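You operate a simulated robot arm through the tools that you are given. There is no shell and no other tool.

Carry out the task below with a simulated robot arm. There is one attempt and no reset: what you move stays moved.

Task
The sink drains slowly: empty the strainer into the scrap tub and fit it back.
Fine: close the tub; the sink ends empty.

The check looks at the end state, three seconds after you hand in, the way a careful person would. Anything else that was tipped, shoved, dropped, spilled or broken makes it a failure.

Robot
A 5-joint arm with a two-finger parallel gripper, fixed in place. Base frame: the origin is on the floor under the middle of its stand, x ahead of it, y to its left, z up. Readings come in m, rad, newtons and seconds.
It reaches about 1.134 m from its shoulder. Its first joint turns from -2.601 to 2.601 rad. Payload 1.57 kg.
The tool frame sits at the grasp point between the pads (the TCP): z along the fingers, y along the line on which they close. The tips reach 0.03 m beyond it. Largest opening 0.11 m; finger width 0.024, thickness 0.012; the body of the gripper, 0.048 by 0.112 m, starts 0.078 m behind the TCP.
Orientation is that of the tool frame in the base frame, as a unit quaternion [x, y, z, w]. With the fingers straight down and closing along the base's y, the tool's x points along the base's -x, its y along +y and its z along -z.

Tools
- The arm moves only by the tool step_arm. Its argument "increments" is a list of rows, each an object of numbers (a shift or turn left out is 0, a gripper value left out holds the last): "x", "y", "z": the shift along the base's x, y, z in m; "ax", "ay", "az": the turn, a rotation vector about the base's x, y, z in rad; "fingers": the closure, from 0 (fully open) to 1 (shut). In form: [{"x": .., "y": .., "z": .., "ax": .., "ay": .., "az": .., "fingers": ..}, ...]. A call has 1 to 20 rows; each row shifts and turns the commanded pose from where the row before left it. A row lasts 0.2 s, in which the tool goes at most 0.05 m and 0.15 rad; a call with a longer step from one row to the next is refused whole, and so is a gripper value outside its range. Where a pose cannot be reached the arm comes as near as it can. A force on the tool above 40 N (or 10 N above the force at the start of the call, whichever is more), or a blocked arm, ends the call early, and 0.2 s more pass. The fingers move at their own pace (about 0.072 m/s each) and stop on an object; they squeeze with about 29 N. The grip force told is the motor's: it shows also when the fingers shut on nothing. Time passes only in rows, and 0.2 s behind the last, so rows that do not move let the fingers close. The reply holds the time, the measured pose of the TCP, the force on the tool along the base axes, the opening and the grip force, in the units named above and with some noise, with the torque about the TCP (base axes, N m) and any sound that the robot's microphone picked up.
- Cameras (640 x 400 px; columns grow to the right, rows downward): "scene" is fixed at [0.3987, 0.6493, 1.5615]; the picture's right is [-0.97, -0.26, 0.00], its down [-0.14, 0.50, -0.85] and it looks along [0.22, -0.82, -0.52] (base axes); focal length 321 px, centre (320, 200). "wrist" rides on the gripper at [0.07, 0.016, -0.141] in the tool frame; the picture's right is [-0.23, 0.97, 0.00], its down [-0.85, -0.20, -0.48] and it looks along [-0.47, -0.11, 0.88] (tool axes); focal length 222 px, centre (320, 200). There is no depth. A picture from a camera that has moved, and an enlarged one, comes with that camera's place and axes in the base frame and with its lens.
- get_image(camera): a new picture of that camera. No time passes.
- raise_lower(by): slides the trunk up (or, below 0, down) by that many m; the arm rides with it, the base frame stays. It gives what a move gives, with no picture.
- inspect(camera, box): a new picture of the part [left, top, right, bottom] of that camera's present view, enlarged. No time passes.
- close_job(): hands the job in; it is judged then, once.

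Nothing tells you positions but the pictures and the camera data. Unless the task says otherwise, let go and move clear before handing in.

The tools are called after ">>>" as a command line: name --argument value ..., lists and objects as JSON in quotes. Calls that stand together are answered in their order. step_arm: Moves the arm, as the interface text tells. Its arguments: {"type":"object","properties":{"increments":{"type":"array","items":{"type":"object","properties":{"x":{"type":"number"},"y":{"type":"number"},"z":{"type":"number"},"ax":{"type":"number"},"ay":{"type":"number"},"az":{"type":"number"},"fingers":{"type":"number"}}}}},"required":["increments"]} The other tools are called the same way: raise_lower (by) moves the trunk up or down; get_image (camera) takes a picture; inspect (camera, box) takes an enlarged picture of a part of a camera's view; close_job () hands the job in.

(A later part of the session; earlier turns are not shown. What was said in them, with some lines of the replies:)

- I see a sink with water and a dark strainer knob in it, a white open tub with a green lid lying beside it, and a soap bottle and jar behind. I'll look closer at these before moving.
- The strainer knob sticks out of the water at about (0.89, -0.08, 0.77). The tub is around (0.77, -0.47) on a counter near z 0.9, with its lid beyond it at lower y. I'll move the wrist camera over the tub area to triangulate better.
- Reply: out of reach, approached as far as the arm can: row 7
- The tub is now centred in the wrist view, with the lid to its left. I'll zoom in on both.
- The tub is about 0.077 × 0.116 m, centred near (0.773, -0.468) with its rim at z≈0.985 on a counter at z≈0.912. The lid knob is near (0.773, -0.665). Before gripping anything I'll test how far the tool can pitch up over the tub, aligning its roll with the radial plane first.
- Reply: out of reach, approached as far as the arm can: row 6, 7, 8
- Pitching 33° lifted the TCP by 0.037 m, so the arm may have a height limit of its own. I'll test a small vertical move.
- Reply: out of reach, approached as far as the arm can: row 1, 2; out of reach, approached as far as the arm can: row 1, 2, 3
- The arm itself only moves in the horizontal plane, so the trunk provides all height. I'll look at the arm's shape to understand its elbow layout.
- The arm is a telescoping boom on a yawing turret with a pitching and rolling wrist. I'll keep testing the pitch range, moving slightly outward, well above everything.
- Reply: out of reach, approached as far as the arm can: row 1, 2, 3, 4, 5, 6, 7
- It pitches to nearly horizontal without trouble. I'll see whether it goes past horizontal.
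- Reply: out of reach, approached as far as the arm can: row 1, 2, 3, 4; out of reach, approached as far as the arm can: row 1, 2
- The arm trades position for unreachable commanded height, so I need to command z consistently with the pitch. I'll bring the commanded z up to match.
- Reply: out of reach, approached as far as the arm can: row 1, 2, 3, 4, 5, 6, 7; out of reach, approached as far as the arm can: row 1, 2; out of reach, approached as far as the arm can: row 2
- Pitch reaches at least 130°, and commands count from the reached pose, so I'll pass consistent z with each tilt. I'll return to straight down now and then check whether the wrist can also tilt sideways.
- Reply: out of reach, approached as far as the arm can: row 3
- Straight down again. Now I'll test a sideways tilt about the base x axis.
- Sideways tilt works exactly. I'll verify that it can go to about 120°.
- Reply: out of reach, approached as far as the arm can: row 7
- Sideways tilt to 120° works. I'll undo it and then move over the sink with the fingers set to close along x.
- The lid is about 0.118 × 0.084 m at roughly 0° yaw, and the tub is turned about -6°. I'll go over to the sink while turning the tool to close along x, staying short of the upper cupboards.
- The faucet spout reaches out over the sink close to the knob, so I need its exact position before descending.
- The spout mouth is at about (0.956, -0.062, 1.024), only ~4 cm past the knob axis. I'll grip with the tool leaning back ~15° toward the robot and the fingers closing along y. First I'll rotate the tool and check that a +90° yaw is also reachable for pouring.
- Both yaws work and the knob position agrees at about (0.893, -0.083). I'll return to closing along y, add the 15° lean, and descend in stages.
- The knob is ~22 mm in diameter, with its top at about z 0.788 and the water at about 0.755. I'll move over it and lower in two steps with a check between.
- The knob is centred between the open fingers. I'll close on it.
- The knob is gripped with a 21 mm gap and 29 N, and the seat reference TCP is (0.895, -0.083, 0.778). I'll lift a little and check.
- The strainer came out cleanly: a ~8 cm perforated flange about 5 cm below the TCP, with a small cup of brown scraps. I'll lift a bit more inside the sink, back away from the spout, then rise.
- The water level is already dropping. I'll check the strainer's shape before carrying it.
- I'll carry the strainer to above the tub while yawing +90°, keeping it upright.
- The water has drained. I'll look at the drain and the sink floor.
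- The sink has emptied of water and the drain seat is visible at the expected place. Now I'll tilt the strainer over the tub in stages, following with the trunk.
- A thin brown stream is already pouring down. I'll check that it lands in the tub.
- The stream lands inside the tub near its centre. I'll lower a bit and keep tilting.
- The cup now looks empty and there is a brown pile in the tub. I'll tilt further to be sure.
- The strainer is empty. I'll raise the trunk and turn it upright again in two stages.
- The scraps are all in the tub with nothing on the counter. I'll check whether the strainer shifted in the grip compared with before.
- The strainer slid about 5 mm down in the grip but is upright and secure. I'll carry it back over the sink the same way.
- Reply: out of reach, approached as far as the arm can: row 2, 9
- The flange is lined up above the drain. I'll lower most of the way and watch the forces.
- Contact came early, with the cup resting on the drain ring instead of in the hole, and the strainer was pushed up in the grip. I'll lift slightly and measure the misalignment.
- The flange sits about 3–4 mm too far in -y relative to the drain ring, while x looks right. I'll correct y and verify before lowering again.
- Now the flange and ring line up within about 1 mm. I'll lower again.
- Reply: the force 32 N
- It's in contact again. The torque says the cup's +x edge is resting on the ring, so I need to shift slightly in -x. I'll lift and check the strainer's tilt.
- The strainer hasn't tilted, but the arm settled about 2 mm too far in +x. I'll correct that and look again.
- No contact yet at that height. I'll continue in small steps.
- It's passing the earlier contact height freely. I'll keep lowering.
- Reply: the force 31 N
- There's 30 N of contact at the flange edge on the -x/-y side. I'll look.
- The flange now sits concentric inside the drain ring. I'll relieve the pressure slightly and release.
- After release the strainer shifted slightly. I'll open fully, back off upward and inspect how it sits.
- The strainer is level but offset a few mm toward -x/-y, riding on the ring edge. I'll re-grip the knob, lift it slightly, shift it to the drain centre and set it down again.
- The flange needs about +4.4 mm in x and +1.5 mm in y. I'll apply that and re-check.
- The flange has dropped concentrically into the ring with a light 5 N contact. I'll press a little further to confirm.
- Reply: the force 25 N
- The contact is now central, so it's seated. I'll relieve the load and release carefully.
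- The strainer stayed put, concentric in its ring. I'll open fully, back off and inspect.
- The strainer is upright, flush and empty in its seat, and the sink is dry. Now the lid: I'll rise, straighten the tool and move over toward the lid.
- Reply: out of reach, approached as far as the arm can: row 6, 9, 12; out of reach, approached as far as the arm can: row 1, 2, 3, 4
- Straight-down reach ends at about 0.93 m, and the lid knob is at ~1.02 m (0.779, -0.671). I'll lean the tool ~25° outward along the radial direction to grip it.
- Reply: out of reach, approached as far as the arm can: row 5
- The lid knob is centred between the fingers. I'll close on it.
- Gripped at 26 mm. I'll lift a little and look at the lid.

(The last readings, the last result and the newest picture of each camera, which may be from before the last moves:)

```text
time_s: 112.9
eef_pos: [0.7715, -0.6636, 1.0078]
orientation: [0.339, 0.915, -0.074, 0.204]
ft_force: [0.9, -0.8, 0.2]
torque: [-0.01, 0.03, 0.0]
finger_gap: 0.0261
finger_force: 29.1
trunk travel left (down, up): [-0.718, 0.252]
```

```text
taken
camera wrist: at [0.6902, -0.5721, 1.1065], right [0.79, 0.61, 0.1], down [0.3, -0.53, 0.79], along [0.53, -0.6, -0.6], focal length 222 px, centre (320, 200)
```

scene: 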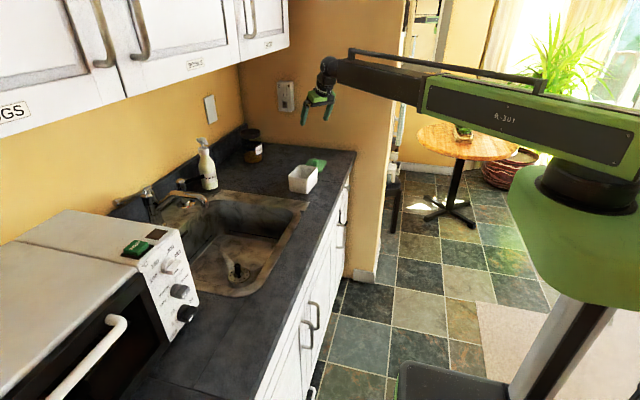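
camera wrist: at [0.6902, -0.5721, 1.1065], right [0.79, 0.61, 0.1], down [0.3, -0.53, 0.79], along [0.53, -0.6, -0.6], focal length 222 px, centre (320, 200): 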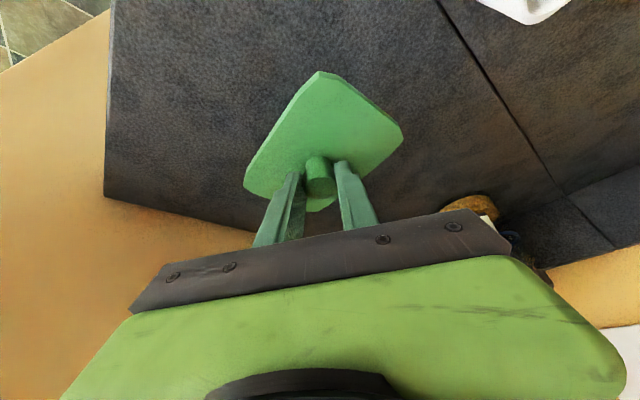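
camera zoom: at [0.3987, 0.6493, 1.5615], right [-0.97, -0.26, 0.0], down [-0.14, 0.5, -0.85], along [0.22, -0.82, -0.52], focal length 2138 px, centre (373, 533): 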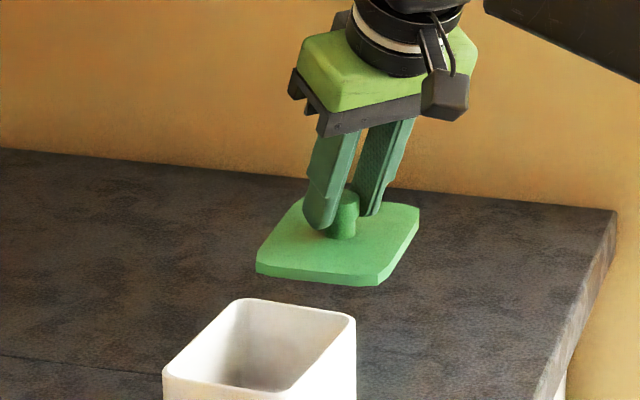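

The lid came up level and is a simple plate. I'll raise it above the rim height and move it over the tub, turning it -5.5° to match.

>>> raise_lower --by 0.07

>>> step_arm --increments '[{"x": -0.001, "y": 0.0338, "az": -0.016, "fingers": 1}, {"x": -0.001, "y": 0.0338, "az": -0.016}, {"x": -0.001, "y": 0.0338, "az": -0.016}, {"x": -0.001, "y": 0.0338, "az": -0.016}, {"x": -0.001, "y": 0.0338, "az": -0.016}, {"x": -0.001, "y": 0.0338, "az": -0.016}, {}]'

>>> get_image --camera "wrist"

>>> inspect --camera "scene" --box '[270, 120, 340, 205]'

```text
time_s: 114.0
eef_pos: [0.7712, -0.6635, 1.0768]
orientation: [0.339, 0.916, -0.074, 0.203]
ft_force: [-0.6, 0.4, 0.0]
torque: [0.01, 0.0, -0.01]
finger_gap: 0.0257
finger_force: 29.5
trunk travel left (down, up): [-0.788, 0.182]
```

```text
time_s: 115.6
eef_pos: [0.7653, -0.4625, 1.0782]
orientation: [0.383, 0.898, -0.085, 0.199]
ft_force: [-0.1, -0.4, -0.2]
torque: [0.0, 0.01, -0.04]
finger_gap: 0.0259
finger_force: 29.1
trunk travel left (down, up): [-0.788, 0.182]
```

```text
taken
camera wrist: at [0.6927, -0.3637, 1.1765], right [0.84, 0.53, 0.1], down [0.25, -0.55, 0.79], along [0.47, -0.65, -0.6], focal length 222 px, centre (320, 200)
```

wrist: 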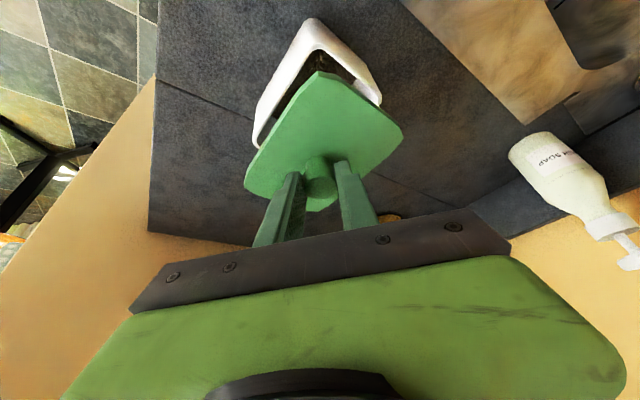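

```text
4.71 times, centred on (305, 162) of scene
camera zoom: at [0.3987, 0.6493, 1.5615], right [-0.97, -0.26, 0.0], down [-0.14, 0.5, -0.85], along [0.22, -0.82, -0.52], focal length 1510 px, centre (391, 376)
```

zoom: 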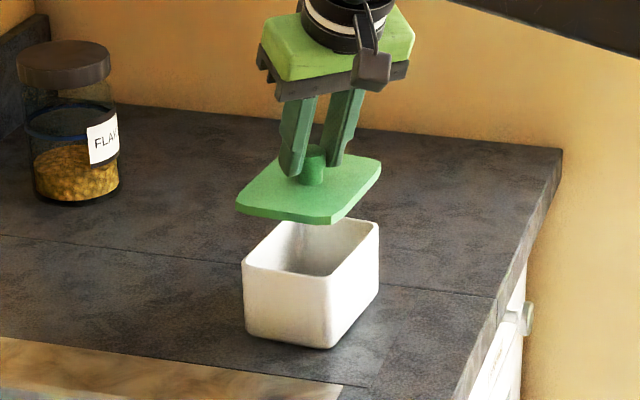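

>>> inspect --camera "wrist" --box '[230, 5, 420, 220]'

>>> inspect --camera "scene" --box '[285, 145, 335, 195]'

```text
1.86 times, centred on (325, 112) of wrist
camera zoom: at [0.6927, -0.3637, 1.1765], right [0.84, 0.53, 0.1], down [0.25, -0.55, 0.79], along [0.47, -0.65, -0.6], focal length 413 px, centre (311, 363)
```

zoom: 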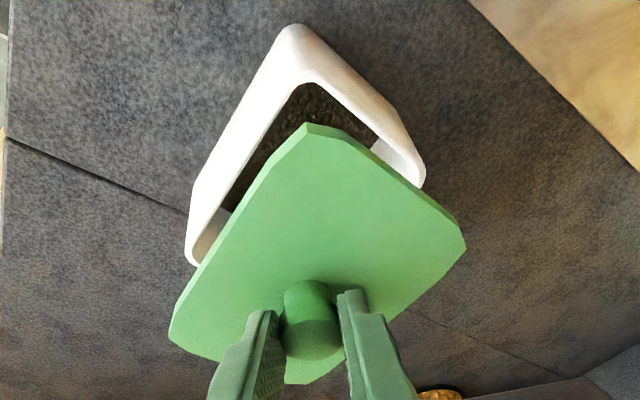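

```text
8.00 times, centred on (310, 170) of scene
camera zoom: at [0.3987, 0.6493, 1.5615], right [-0.97, -0.26, 0.0], down [-0.14, 0.5, -0.85], along [0.22, -0.82, -0.52], focal length 2566 px, centre (400, 440)
```

zoom: 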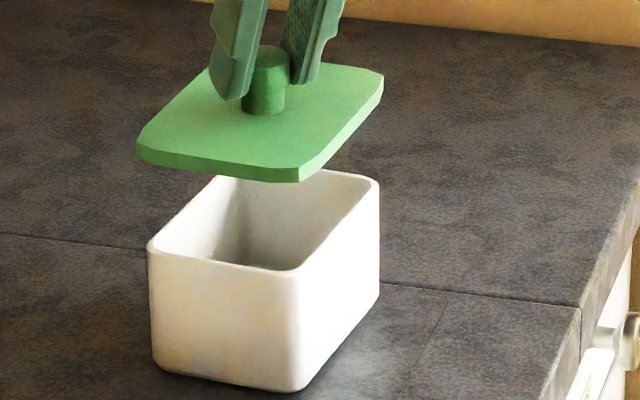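

The lid is centred over the tub within about 1–2 mm and matched in yaw. I'll lower most of the way and check.

>>> raise_lower --by -0.042

>>> inspect --camera "wrist" --box '[230, 5, 420, 220]'

>>> inspect --camera "scene" --box '[285, 145, 335, 195]'

```text
time_s: 116.4
eef_pos: [0.764, -0.4623, 1.036]
orientation: [0.383, 0.898, -0.084, 0.199]
ft_force: [0.3, -0.4, 0.5]
torque: [0.02, -0.02, 0.0]
finger_gap: 0.026
finger_force: 28.8
trunk travel left (down, up): [-0.746, 0.224]
```

```text
1.86 times, centred on (325, 112) of wrist
camera zoom: at [0.6926, -0.3637, 1.1346], right [0.84, 0.53, 0.1], down [0.25, -0.55, 0.79], along [0.47, -0.65, -0.6], focal length 413 px, centre (311, 363)
```

zoom: 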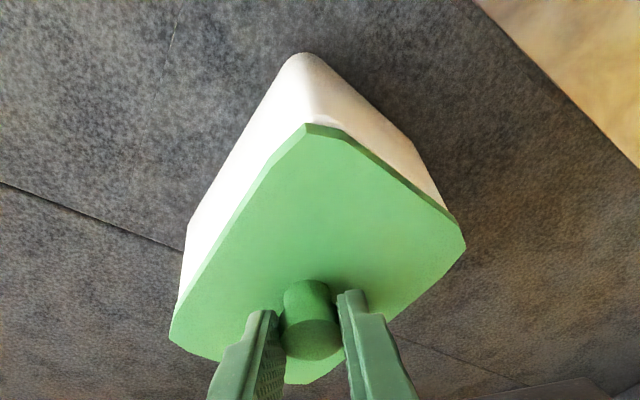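

```text
8.00 times, centred on (310, 170) of scene
camera zoom: at [0.3987, 0.6493, 1.5615], right [-0.97, -0.26, 0.0], down [-0.14, 0.5, -0.85], along [0.22, -0.82, -0.52], focal length 2566 px, centre (400, 440)
```

zoom: 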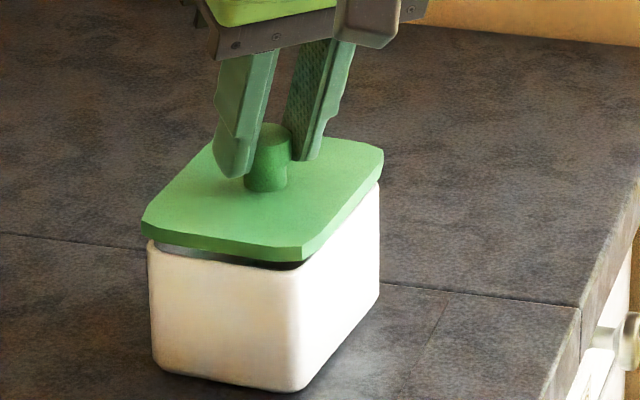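

Alignment looks good with a small gap left. I'll lower to contact in small steps.

>>> raise_lower --by -0.006

>>> raise_lower --by -0.002

>>> inspect --camera "scene" --box '[285, 145, 335, 195]'

```text
time_s: 117.0
eef_pos: [0.7651, -0.462, 1.0297]
orientation: [0.383, 0.898, -0.085, 0.2]
ft_force: [0.9, 0.3, -0.5]
torque: [0.03, 0.0, -0.01]
finger_gap: 0.026
finger_force: 29.1
trunk travel left (down, up): [-0.74, 0.23]
```

```text
time_s: 117.5
eef_pos: [0.7643, -0.4629, 1.0293]
orientation: [0.381, 0.899, -0.084, 0.2]
ft_force: [2.3, -0.8, 9.1]
torque: [-0.19, 0.08, -0.02]
finger_gap: 0.0257
finger_force: 29.6
trunk travel left (down, up): [-0.738, 0.232]
```

```text
8.00 times, centred on (310, 170) of scene
camera zoom: at [0.3987, 0.6493, 1.5615], right [-0.97, -0.26, 0.0], down [-0.14, 0.5, -0.85], along [0.22, -0.82, -0.52], focal length 2566 px, centre (400, 440)
```

zoom: 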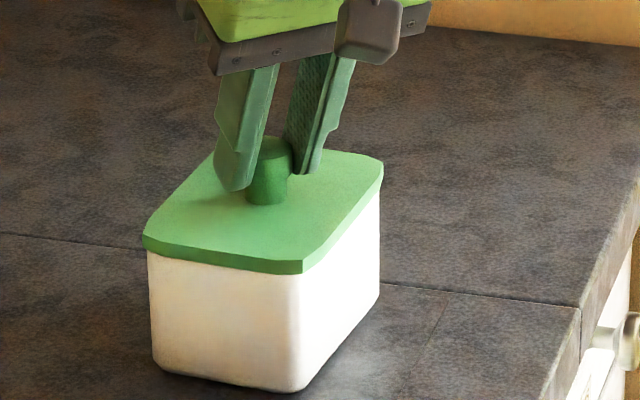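

The lid is on the rim with 9 N of contact and looks flush. I'll release slowly.

>>> step_arm --increments '[{"fingers": 0.73}, {"fingers": 0.69}, {"fingers": 0.65}, {"fingers": 0.6}, {"fingers": 0.5}, {}]'

>>> inspect --camera "scene" --box '[285, 145, 335, 195]'

>>> inspect --camera "wrist" --box '[210, 5, 430, 230]'

```text
time_s: 118.9
eef_pos: [0.766, -0.4623, 1.0287]
orientation: [0.382, 0.898, -0.084, 0.199]
ft_force: [-0.5, 0.5, -0.4]
torque: [0.03, 0.01, 0.03]
finger_gap: 0.055
finger_force: 0.1
trunk travel left (down, up): [-0.738, 0.232]
heard: snap
```

```text
8.00 times, centred on (310, 170) of scene
camera zoom: at [0.3987, 0.6493, 1.5615], right [-0.97, -0.26, 0.0], down [-0.14, 0.5, -0.85], along [0.22, -0.82, -0.52], focal length 2566 px, centre (400, 440)
```

zoom: 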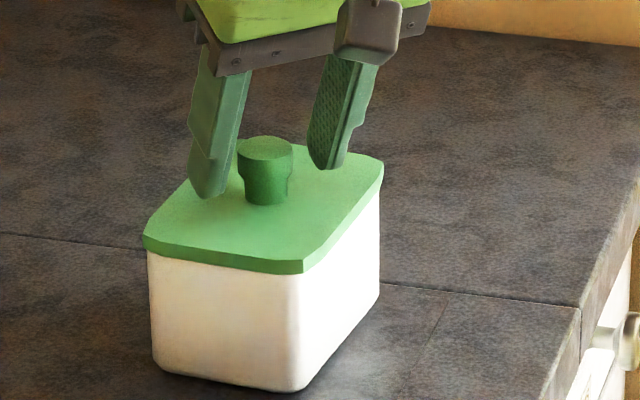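

```text
1.78 times, centred on (320, 118) of wrist
camera zoom: at [0.6927, -0.3637, 1.1266], right [0.84, 0.53, 0.1], down [0.25, -0.55, 0.79], along [0.47, -0.65, -0.6], focal length 395 px, centre (320, 347)
```

zoom: 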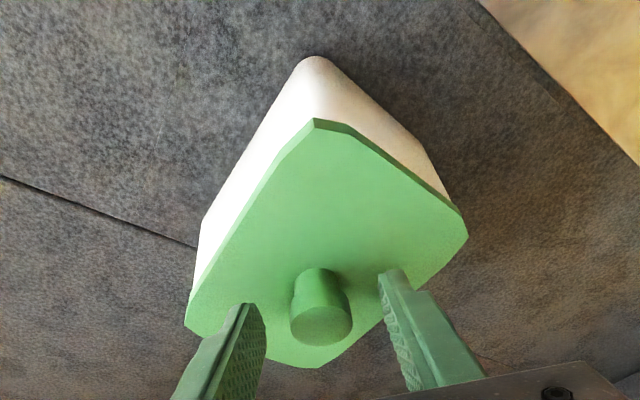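

I heard a snap, so the lid has closed. I'll open fully, rise clear and take final views.

>>> step_arm --increments '[{"fingers": 0.3}, {"fingers": 0.1}, {"fingers": 0}, {}]'

>>> raise_lower --by 0.16

>>> get_image --camera "scene"

>>> get_image --camera "wrist"

>>> inspect --camera "scene" --box '[285, 145, 335, 195]'

>>> inspect --camera "scene" --box '[170, 180, 320, 300]'

```text
time_s: 119.9
eef_pos: [0.7659, -0.4616, 1.027]
orientation: [0.382, 0.898, -0.084, 0.199]
ft_force: [0.4, 0.1, 0.1]
torque: [0.0, -0.01, -0.02]
finger_gap: 0.1103
finger_force: 0.0
trunk travel left (down, up): [-0.738, 0.232]
```

```text
time_s: 121.7
eef_pos: [0.7646, -0.4622, 1.1876]
orientation: [0.382, 0.898, -0.083, 0.2]
ft_force: [0.1, 0.0, -0.6]
torque: [0.0, 0.02, 0.0]
finger_gap: 0.11
finger_force: 0.0
trunk travel left (down, up): [-0.898, 0.072]
```

```text
taken
```

scene: 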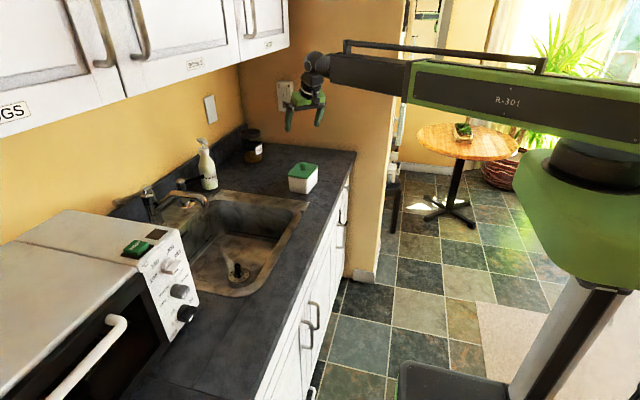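

```text
taken
camera wrist: at [0.6927, -0.3637, 1.2865], right [0.84, 0.53, 0.1], down [0.25, -0.55, 0.79], along [0.47, -0.65, -0.6], focal length 222 px, centre (320, 200)
```

wrist: 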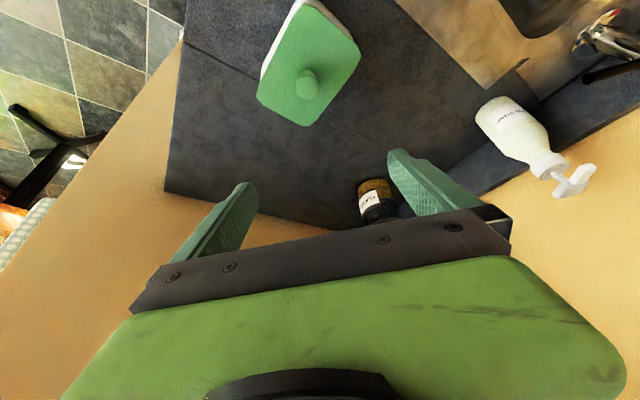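

```text
8.00 times, centred on (310, 170) of scene
camera zoom: at [0.3987, 0.6493, 1.5615], right [-0.97, -0.26, 0.0], down [-0.14, 0.5, -0.85], along [0.22, -0.82, -0.52], focal length 2566 px, centre (400, 440)
```

zoom: 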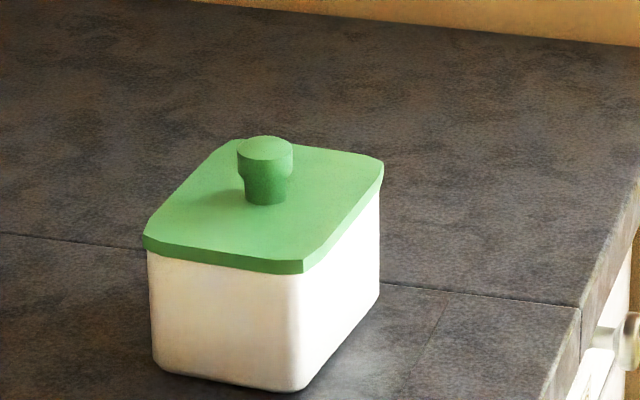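

```text
3.33 times, centred on (245, 240) of scene
camera zoom: at [0.3987, 0.6493, 1.5615], right [-0.97, -0.26, 0.0], down [-0.14, 0.5, -0.85], along [0.22, -0.82, -0.52], focal length 1069 px, centre (570, 67)
```

zoom: 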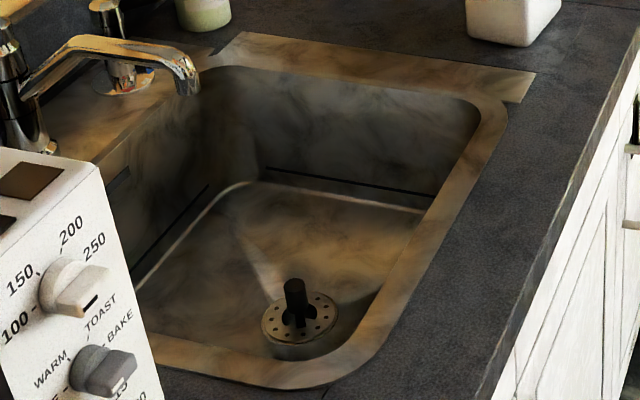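

The tub is closed and the sink is dry. I'll take one more close look at the strainer in its seat.

>>> inspect --camera "scene" --box '[218, 248, 258, 288]'

>>> inspect --camera "scene" --box '[140, 110, 350, 240]'

```text
10.00 times, centred on (238, 268) of scene
camera zoom: at [0.3987, 0.6493, 1.5615], right [-0.97, -0.26, 0.0], down [-0.14, 0.5, -0.85], along [0.22, -0.82, -0.52], focal length 3208 px, centre (1140, -480)
```

zoom: 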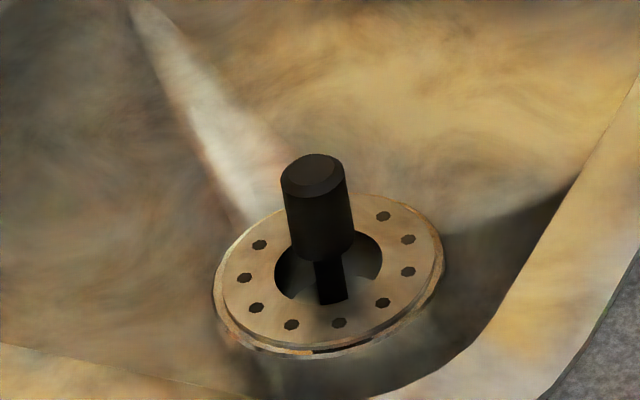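

```text
3.05 times, centred on (245, 175) of scene
camera zoom: at [0.3987, 0.6493, 1.5615], right [-0.97, -0.26, 0.0], down [-0.14, 0.5, -0.85], along [0.22, -0.82, -0.52], focal length 978 px, centre (549, 276)
```

zoom: 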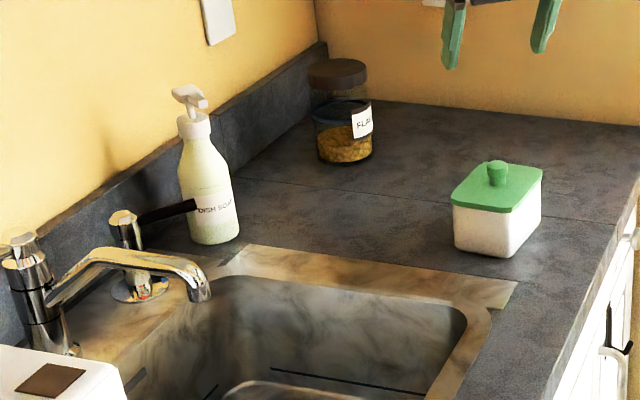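

Everything checks out. The strainer is empty and back in its seat at its original height, the sink is dry, the scraps are in the closed tub, and nothing else has moved. The gripper is open and clear, so I'm handing in.

>>> close_job

```text
The job is handed in.
```

I emptied the strainer into the scrap tub, fitted it back in the drain and closed the tub. I've handed the job in, but no result came back.

- **Strainer:** it is empty, upright and level in its drain ring, with the knob at its starting height. It took three tries to seat; on two of them the cup caught the edge of the ring.
- **Sink:** the water drained as soon as the strainer came out, and the final pictures show the sink dry with nothing left in it.
- **Tub:** the scraps all went into the tub, with none visible on the counter. The lid sits flush and I heard it snap shut.
- **Everything else:** the soap bottle, jar and faucet look undisturbed in the last pictures. The gripper is open and raised clear of the counter.
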